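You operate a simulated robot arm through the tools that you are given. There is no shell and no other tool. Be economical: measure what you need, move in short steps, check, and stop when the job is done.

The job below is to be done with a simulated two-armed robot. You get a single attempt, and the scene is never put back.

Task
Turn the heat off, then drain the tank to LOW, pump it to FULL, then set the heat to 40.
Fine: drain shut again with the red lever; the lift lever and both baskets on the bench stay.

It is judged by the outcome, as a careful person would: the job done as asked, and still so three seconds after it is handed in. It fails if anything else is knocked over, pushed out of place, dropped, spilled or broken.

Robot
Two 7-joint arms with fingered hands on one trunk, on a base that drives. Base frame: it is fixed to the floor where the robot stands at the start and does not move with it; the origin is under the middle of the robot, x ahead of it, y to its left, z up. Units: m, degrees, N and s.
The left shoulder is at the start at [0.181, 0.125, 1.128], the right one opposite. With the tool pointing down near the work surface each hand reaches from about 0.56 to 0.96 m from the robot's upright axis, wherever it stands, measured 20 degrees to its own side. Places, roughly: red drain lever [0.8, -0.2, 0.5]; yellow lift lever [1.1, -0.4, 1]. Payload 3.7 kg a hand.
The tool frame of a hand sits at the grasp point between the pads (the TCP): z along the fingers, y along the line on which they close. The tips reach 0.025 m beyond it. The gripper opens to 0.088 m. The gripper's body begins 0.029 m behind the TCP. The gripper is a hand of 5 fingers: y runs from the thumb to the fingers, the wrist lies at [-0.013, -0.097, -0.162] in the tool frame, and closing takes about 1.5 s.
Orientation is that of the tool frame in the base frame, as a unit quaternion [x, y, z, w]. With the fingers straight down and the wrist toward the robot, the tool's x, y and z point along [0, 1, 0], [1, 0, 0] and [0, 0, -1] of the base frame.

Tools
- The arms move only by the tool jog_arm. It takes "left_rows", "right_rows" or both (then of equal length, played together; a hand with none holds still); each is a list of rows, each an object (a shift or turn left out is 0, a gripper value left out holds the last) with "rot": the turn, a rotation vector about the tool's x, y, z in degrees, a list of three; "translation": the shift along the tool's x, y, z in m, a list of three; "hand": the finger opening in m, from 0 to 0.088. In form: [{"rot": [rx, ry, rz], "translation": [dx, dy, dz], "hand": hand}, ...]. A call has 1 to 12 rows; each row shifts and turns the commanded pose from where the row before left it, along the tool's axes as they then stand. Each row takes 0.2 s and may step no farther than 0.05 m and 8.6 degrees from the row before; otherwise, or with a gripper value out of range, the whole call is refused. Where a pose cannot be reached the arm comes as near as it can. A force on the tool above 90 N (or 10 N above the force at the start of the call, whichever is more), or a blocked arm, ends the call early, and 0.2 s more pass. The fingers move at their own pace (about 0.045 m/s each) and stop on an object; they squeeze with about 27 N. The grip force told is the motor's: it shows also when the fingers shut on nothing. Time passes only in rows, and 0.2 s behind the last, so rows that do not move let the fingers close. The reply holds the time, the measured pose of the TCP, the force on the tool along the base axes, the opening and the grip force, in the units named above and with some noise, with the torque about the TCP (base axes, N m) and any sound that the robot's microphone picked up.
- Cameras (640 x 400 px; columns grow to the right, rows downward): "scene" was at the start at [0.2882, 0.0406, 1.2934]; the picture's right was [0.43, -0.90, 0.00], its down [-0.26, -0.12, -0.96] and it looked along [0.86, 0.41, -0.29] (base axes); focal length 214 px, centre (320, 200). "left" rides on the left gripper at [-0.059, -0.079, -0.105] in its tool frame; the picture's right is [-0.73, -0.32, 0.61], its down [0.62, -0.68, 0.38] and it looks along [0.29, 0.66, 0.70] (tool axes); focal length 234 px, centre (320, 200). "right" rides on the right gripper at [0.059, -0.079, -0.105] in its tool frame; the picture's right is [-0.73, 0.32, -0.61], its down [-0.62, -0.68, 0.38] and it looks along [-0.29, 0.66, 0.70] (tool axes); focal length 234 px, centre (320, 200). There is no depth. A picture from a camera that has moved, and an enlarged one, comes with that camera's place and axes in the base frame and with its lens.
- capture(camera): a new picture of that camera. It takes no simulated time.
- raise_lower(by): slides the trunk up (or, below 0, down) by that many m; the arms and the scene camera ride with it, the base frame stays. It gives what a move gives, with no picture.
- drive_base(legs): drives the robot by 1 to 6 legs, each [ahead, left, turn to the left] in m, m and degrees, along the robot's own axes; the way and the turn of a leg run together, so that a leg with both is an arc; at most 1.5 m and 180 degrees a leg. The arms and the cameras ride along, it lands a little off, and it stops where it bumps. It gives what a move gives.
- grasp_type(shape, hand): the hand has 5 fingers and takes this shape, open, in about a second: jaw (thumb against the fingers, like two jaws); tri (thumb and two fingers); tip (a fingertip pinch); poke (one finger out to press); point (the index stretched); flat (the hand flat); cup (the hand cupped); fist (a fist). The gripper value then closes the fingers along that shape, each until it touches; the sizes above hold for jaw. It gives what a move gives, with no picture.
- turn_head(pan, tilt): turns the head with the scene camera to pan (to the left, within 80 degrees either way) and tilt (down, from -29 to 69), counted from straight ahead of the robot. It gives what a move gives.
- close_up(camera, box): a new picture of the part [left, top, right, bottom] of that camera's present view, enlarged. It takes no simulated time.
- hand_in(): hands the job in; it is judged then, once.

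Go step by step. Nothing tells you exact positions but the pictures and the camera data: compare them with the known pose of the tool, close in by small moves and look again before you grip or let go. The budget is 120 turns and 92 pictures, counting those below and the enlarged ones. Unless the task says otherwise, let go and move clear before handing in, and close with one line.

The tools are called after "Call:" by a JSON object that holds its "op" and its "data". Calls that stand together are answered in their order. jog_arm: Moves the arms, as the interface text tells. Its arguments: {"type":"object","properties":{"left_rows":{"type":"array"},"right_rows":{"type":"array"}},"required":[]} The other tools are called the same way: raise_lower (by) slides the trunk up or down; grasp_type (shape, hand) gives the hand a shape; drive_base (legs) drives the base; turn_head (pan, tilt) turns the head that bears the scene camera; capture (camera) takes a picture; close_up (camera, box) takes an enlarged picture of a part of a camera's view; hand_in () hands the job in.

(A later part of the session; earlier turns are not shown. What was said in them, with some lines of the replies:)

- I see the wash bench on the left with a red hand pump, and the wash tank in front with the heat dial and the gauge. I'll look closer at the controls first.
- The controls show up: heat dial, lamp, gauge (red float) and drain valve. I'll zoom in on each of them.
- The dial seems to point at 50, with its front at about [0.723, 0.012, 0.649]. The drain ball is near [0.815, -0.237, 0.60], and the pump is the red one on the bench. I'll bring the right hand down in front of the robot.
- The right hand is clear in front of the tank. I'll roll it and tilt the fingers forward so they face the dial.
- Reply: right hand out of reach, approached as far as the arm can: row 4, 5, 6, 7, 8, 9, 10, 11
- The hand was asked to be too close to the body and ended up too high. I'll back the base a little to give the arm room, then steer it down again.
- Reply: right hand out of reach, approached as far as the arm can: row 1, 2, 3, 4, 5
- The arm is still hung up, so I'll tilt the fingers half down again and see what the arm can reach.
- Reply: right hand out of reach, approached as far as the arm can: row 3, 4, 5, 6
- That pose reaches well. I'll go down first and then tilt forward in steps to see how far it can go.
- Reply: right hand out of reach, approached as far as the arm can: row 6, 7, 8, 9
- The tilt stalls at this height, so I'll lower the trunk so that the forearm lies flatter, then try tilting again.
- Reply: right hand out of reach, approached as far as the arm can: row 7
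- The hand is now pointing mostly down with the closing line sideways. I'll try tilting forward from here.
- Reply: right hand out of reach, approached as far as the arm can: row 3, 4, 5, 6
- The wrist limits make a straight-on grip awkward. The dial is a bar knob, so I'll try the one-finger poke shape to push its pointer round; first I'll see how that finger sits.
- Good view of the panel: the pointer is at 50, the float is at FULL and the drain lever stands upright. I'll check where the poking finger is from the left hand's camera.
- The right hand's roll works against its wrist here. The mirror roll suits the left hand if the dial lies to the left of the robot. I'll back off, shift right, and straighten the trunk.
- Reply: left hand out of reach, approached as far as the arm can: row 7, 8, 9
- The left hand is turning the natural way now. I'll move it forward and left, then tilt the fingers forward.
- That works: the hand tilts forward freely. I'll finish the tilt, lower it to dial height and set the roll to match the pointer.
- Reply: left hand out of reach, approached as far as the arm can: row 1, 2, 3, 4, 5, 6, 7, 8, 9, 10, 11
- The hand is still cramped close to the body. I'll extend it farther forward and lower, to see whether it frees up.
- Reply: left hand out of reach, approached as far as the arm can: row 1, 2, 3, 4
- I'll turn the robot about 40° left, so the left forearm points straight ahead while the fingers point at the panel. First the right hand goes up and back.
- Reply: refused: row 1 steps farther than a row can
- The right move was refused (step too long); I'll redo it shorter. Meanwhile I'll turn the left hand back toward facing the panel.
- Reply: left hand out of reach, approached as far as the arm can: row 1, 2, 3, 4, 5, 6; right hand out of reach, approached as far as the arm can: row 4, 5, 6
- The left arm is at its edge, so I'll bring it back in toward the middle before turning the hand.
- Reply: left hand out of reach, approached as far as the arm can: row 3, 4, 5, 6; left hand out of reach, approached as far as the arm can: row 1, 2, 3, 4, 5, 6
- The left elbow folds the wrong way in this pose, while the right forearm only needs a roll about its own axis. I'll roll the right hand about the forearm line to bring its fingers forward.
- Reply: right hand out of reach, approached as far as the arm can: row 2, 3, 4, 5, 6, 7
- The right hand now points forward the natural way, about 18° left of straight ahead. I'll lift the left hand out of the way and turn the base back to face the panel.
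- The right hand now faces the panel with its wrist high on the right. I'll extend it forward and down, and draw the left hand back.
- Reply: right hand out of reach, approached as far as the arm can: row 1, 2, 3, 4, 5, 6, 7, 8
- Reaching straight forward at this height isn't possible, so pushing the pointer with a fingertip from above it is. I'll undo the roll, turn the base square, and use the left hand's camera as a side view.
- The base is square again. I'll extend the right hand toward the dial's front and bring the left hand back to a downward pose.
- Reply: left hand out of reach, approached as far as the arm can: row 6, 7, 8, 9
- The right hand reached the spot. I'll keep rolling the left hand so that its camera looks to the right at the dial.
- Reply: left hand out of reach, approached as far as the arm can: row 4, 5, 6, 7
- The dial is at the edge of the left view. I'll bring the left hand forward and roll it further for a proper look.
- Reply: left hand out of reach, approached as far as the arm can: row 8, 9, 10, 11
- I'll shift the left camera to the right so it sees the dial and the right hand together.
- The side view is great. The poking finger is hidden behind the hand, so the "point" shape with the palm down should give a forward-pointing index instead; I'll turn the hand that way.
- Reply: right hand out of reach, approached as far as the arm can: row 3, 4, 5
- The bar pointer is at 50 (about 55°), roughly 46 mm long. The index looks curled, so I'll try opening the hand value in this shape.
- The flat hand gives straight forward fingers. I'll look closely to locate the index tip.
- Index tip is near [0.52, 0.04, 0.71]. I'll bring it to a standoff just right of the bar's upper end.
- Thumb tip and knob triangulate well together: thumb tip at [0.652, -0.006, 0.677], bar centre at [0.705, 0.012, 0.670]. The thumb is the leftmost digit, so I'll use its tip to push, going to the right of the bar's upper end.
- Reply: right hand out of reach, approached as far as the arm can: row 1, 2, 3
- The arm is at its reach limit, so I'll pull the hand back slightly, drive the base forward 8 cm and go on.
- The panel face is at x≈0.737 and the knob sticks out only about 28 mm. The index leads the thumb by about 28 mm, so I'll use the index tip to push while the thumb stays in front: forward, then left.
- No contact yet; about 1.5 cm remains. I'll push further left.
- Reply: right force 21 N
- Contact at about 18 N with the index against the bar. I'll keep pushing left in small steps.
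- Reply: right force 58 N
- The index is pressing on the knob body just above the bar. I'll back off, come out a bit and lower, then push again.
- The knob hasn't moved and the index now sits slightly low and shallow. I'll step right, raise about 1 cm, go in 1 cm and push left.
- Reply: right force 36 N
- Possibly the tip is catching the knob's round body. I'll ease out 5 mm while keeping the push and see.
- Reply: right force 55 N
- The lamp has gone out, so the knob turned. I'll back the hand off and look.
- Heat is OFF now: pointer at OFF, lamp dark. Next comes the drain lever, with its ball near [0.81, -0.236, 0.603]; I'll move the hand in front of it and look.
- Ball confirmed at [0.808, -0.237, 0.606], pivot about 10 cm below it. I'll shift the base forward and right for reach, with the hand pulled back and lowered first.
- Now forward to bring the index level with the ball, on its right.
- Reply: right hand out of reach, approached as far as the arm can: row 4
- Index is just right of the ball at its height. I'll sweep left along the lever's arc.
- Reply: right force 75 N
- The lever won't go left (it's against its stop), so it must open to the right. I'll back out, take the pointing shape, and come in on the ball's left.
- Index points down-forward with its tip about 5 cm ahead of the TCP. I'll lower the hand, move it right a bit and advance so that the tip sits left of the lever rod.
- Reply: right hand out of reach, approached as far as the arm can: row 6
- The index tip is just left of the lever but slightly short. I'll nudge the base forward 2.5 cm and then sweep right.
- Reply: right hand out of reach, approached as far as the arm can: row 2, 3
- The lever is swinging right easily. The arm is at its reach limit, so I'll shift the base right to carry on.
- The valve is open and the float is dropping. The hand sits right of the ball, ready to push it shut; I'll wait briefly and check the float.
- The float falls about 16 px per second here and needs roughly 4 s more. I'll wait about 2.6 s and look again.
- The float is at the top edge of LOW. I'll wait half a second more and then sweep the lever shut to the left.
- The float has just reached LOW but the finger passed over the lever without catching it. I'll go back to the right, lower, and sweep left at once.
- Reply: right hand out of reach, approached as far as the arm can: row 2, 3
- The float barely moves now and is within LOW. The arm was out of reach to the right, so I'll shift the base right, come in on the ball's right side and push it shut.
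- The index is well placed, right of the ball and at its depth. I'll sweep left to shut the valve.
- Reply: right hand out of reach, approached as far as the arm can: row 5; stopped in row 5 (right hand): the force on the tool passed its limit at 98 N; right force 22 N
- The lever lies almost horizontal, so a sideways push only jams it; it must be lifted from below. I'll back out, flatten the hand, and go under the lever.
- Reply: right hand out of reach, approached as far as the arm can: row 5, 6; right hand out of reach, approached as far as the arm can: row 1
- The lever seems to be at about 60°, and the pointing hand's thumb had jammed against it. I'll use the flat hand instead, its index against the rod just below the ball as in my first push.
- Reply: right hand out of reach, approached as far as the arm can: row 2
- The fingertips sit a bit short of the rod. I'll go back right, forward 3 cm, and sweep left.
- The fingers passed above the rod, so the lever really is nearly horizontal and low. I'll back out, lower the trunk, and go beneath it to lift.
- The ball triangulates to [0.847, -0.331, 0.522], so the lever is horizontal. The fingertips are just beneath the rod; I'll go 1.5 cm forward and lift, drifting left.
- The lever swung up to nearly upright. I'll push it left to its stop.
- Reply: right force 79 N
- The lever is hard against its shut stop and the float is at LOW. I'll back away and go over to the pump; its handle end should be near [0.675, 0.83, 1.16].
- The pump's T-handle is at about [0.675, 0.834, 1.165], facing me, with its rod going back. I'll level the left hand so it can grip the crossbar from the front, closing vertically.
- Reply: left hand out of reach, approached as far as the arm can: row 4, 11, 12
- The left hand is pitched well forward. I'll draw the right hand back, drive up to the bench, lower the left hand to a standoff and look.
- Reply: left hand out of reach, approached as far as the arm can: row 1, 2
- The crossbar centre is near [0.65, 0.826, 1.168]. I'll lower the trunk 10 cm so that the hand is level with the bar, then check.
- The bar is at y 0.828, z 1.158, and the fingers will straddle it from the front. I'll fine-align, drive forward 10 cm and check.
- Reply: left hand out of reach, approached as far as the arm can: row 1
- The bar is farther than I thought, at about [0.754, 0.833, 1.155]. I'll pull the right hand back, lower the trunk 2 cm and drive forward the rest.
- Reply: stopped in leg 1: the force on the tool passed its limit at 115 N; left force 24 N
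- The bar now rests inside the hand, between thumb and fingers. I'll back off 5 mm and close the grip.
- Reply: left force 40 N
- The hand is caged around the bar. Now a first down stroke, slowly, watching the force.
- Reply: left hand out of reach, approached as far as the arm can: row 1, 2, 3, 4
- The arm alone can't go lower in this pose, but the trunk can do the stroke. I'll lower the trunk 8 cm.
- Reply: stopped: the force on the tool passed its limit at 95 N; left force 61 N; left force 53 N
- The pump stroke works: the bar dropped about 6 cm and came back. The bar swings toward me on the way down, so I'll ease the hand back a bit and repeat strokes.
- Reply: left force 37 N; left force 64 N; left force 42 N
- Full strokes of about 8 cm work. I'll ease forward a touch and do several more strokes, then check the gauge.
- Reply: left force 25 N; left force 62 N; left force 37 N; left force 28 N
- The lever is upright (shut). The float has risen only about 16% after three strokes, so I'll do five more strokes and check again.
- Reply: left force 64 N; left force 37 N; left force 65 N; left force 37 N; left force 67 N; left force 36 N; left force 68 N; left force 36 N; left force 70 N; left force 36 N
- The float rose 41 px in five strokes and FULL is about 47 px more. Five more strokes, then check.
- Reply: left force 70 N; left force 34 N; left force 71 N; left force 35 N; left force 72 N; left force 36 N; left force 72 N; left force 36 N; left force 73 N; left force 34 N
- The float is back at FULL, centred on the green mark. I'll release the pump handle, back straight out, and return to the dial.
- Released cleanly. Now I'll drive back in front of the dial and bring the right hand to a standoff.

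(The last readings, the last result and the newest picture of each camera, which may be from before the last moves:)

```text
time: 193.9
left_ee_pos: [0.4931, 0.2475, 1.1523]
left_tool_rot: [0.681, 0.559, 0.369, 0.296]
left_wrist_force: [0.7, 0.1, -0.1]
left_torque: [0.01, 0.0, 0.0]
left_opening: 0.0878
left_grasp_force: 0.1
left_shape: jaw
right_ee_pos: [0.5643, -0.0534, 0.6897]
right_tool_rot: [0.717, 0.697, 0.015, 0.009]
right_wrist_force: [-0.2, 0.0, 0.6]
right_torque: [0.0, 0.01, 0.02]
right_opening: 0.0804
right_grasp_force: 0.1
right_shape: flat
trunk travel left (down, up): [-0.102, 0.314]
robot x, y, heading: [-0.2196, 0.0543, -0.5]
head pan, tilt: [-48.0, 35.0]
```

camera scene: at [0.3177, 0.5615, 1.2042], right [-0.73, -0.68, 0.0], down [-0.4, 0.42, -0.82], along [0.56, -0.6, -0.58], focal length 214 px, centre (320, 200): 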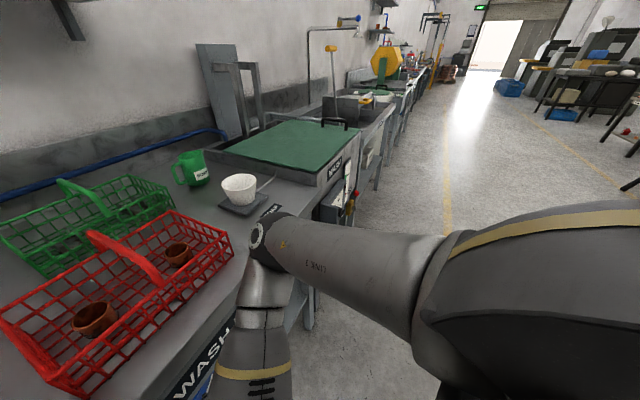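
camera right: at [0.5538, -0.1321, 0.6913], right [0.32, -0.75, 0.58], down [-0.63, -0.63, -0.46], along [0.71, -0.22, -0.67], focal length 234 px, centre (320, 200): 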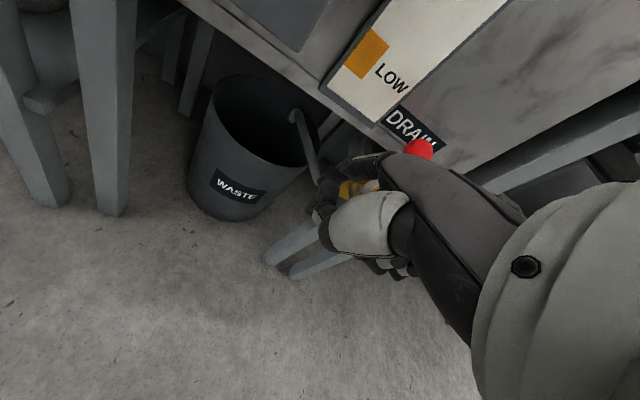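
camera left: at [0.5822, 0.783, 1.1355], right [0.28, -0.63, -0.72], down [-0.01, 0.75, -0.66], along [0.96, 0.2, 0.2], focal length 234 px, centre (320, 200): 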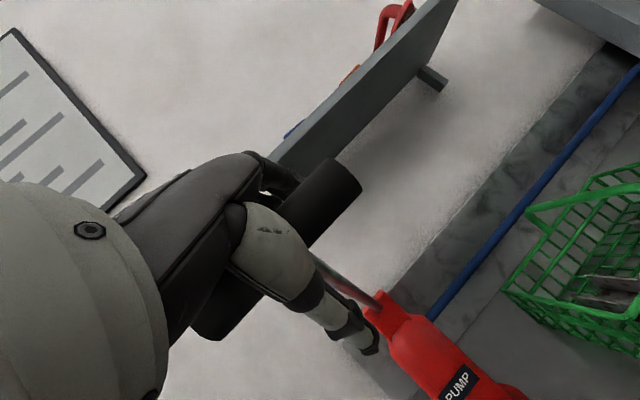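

I'll bring the index just above the right end of the bar and take a close look.

Call:
{"op": "jog_arm", "data": {"right_rows": [{"translation": [0.0105, 0.0253, 0.003]}, {"translation": [0.0105, 0.0253, 0.003]}, {"translation": [0.008, 0.0253, 0.003]}]}}

Call:
{"op": "turn_head", "data": {"pan": -5, "tilt": 50}}

Call:
{"op": "close_up", "data": {"camera": "right", "box": [200, 0, 440, 180]}}

```text
time: 194.7
left_ee_pos: [0.4933, 0.2479, 1.1514]
left_tool_rot: [0.682, 0.559, 0.368, 0.296]
left_wrist_force: [0.1, 0.5, -0.5]
left_torque: [0.01, 0.02, 0.01]
left_opening: 0.0876
left_grasp_force: 0.0
left_shape: jaw
right_ee_pos: [0.6466, -0.0264, 0.6832]
right_tool_rot: [0.717, 0.697, 0.016, 0.009]
right_wrist_force: [0.2, -0.9, -0.1]
right_torque: [-0.01, 0.0, 0.0]
right_opening: 0.0805
right_grasp_force: 0.0
right_shape: flat
trunk travel left (down, up): [-0.102, 0.314]
robot x, y, heading: [-0.2185, 0.0634, -0.4]
head pan, tilt: [-48.0, 35.0]
```

```text
time: 195.8
left_ee_pos: [0.4936, 0.2482, 1.1535]
left_tool_rot: [0.682, 0.558, 0.369, 0.296]
left_wrist_force: [-0.1, -0.7, -0.8]
left_torque: [-0.03, 0.0, -0.01]
left_opening: 0.0876
left_grasp_force: 0.1
left_shape: jaw
right_ee_pos: [0.6468, -0.0264, 0.6836]
right_tool_rot: [0.718, 0.696, 0.014, 0.01]
right_wrist_force: [0.0, 0.4, 0.4]
right_torque: [0.0, 0.03, 0.04]
right_opening: 0.0807
right_grasp_force: 0.1
right_shape: flat
trunk travel left (down, up): [-0.102, 0.314]
robot x, y, heading: [-0.2217, 0.06, -0.2]
head pan, tilt: [-5.0, 50.0]
```

```text
2.22 times, centred on (320, 90) of right
camera zoom: at [0.564, 0.0335, 0.7869], right [0.28, -0.74, 0.61], down [-0.68, -0.6, -0.41], along [0.67, -0.3, -0.68], focal length 520 px, centre (320, 444)
```

zoom: 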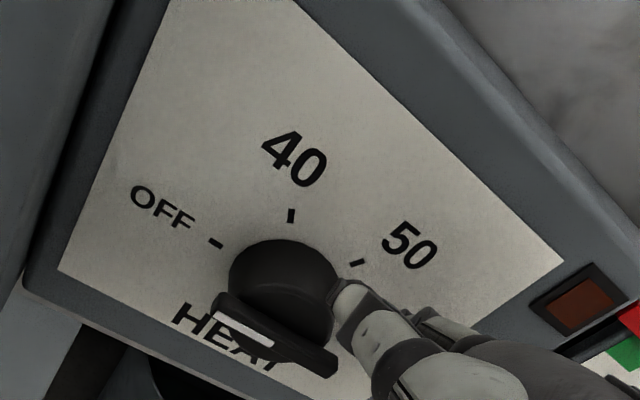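

The index sits right above the bar's right end. I'll ease out 5 mm and press straight down in small steps.

Call:
{"op": "jog_arm", "data": {"right_rows": [{"translation": [0.002, -0.005, 0.002]}, {"translation": [0, 0, 0.012]}, {"translation": [0, 0, 0.01]}, {"translation": [0, 0, 0.008]}, {"translation": [0, 0, 0.007]}, {"translation": [0, 0, 0.005]}]}}

Call:
{"op": "close_up", "data": {"camera": "right", "box": [200, 0, 440, 180]}}

```text
time: 197.2
left_ee_pos: [0.4929, 0.2467, 1.1527]
left_tool_rot: [0.681, 0.559, 0.369, 0.296]
left_wrist_force: [0.0, 0.4, -0.2]
left_torque: [0.0, 0.03, 0.01]
left_opening: 0.0874
left_grasp_force: 0.1
left_shape: jaw
right_ee_pos: [0.6406, -0.0218, 0.639]
right_tool_rot: [0.718, 0.696, 0.016, 0.01]
right_wrist_force: [0.1, -0.2, 0.7]
right_torque: [0.02, -0.02, 0.01]
right_opening: 0.0
right_grasp_force: 0.1
right_shape: flat
trunk travel left (down, up): [-0.102, 0.314]
robot x, y, heading: [-0.2225, 0.0593, -0.3]
head pan, tilt: [-5.0, 50.0]
```

```text
2.22 times, centred on (320, 90) of right
camera zoom: at [0.5588, 0.0382, 0.7413], right [0.28, -0.74, 0.61], down [-0.69, -0.6, -0.41], along [0.67, -0.3, -0.68], focal length 520 px, centre (320, 444)
```

zoom: 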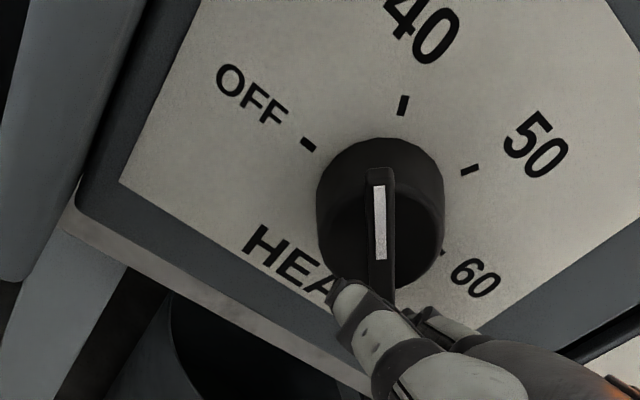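

The pointer is at about 136°, short of the 40 mark (120°). I'll press 6 mm further and look.

Call:
{"op": "jog_arm", "data": {"right_rows": [{"translation": [0, 0, 0.003]}, {"translation": [0, 0, 0.003]}, {}]}}

Call:
{"op": "close_up", "data": {"camera": "right", "box": [200, 0, 440, 180]}}

```text
time: 198.0
left_ee_pos: [0.4929, 0.248, 1.1531]
left_tool_rot: [0.682, 0.558, 0.369, 0.295]
left_wrist_force: [0.1, -0.9, -0.2]
left_torque: [0.01, 0.0, -0.02]
left_opening: 0.0877
left_grasp_force: 0.1
left_shape: jaw
right_ee_pos: [0.6432, -0.0212, 0.6327]
right_tool_rot: [0.717, 0.697, 0.015, 0.01]
right_wrist_force: [0.5, -2.0, 0.2]
right_torque: [0.03, -0.03, -0.1]
right_opening: 0.0805
right_grasp_force: 0.0
right_shape: flat
trunk travel left (down, up): [-0.102, 0.314]
robot x, y, heading: [-0.2233, 0.0579, -0.5]
head pan, tilt: [-5.0, 50.0]
```

```text
2.22 times, centred on (320, 90) of right
camera zoom: at [0.5606, 0.0389, 0.7363], right [0.28, -0.74, 0.61], down [-0.69, -0.6, -0.41], along [0.67, -0.3, -0.68], focal length 520 px, centre (320, 444)
```

zoom: 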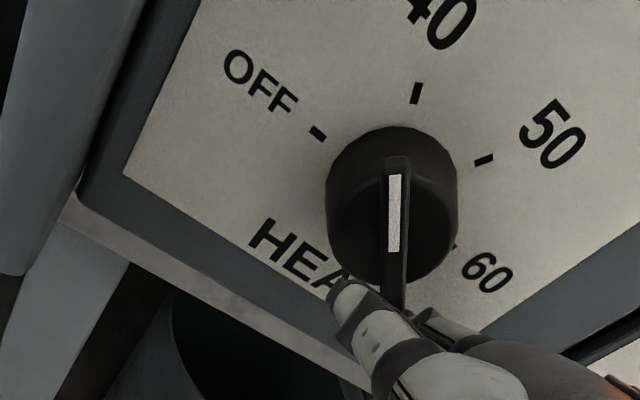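

The pointer is now at about 134°, needing roughly 13° more. The finger is beside the bar's lower end now, so I'll push it a little left and down.

Call:
{"op": "jog_arm", "data": {"right_rows": [{"translation": [0.002, 0, 0.001]}, {"translation": [0.002, 0, 0.001]}, {}]}}

Call:
{"op": "close_up", "data": {"camera": "right", "box": [200, 0, 440, 180]}}

```text
time: 198.8
left_ee_pos: [0.4927, 0.2481, 1.1532]
left_tool_rot: [0.681, 0.559, 0.369, 0.296]
left_wrist_force: [-0.9, 0.5, 0.0]
left_torque: [-0.01, 0.01, -0.03]
left_opening: 0.0876
left_grasp_force: 0.1
left_shape: jaw
right_ee_pos: [0.6423, -0.0171, 0.6314]
right_tool_rot: [0.717, 0.697, 0.016, 0.009]
right_wrist_force: [0.7, -0.8, -0.1]
right_torque: [-0.01, -0.03, -0.03]
right_opening: 0.0805
right_grasp_force: 0.0
right_shape: flat
trunk travel left (down, up): [-0.102, 0.314]
robot x, y, heading: [-0.2194, 0.0551, -0.4]
head pan, tilt: [-5.0, 50.0]
```

```text
2.22 times, centred on (320, 90) of right
camera zoom: at [0.5606, 0.0422, 0.7347], right [0.28, -0.74, 0.61], down [-0.68, -0.6, -0.41], along [0.67, -0.3, -0.68], focal length 520 px, centre (320, 444)
```

zoom: 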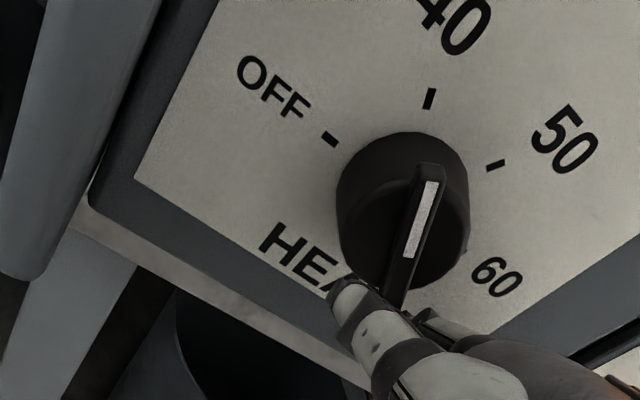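

The pointer lines up with 40 now and the lamp is lit. I'll move the finger right, clear of the bar, and back straight away.

Call:
{"op": "jog_arm", "data": {"right_rows": [{"translation": [-0.008, 0, 0]}, {"translation": [-0.004, -0.02, 0]}, {"translation": [0, -0.04, 0]}, {"translation": [0, -0.04, 0]}]}}

Call:
{"op": "drive_base", "data": {"legs": [[-0.15, 0, 0]]}}

Call:
{"op": "close_up", "data": {"camera": "scene", "box": [260, 70, 420, 200]}}

```text
time: 199.8
left_ee_pos: [0.4922, 0.247, 1.154]
left_tool_rot: [0.682, 0.558, 0.369, 0.296]
left_wrist_force: [-0.5, 0.5, 0.3]
left_torque: [-0.04, -0.04, 0.01]
left_opening: 0.0878
left_grasp_force: 0.0
left_shape: jaw
right_ee_pos: [0.5395, -0.0253, 0.6276]
right_tool_rot: [0.717, 0.697, 0.016, 0.008]
right_wrist_force: [-0.4, -0.3, 0.5]
right_torque: [0.0, 0.02, 0.01]
right_opening: 0.0806
right_grasp_force: 0.0
right_shape: flat
trunk travel left (down, up): [-0.102, 0.314]
robot x, y, heading: [-0.2209, 0.0553, -0.2]
head pan, tilt: [-5.0, 50.0]
```

```text
time: 201.2
left_ee_pos: [0.3458, 0.2449, 1.1545]
left_tool_rot: [0.682, 0.558, 0.369, 0.296]
left_wrist_force: [-0.4, -0.2, -0.3]
left_torque: [-0.01, 0.01, 0.0]
left_opening: 0.0876
left_grasp_force: 0.0
left_shape: jaw
right_ee_pos: [0.3929, -0.0267, 0.6291]
right_tool_rot: [0.719, 0.695, 0.016, 0.009]
right_wrist_force: [-0.2, -1.0, -0.4]
right_torque: [0.0, 0.01, 0.02]
right_opening: 0.0806
right_grasp_force: 0.0
right_shape: flat
trunk travel left (down, up): [-0.102, 0.314]
robot x, y, heading: [-0.368, 0.0608, -0.7]
head pan, tilt: [-5.0, 50.0]
```

```text
3.08 times, centred on (340, 135) of scene
camera zoom: at [-0.0367, 0.0271, 1.1922], right [-0.38, -0.93, 0.0], down [-0.64, 0.26, -0.72], along [0.66, -0.27, -0.7], focal length 660 px, centre (258, 400)
```

zoom: 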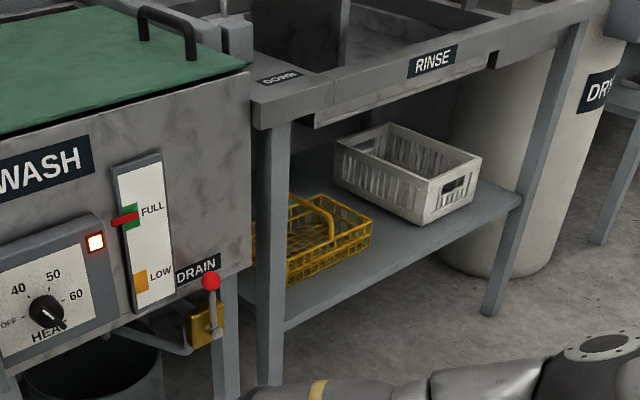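

The final view shows the dial at 40 with the lamp lit, the float at FULL and the red drain lever upright and shut. Both hands are clear, so I'm handing it in.

Call:
{"op": "hand_in", "data": {}}

```text
The job is handed in.
```

I turned the heat off, drained the tank to LOW, shut the drain with the red lever, pumped the tank back to FULL and set the heat to 40. I kept clear of the lift lever and the baskets, and the two baskets on the bench were in place when I last saw them, mid-pumping.
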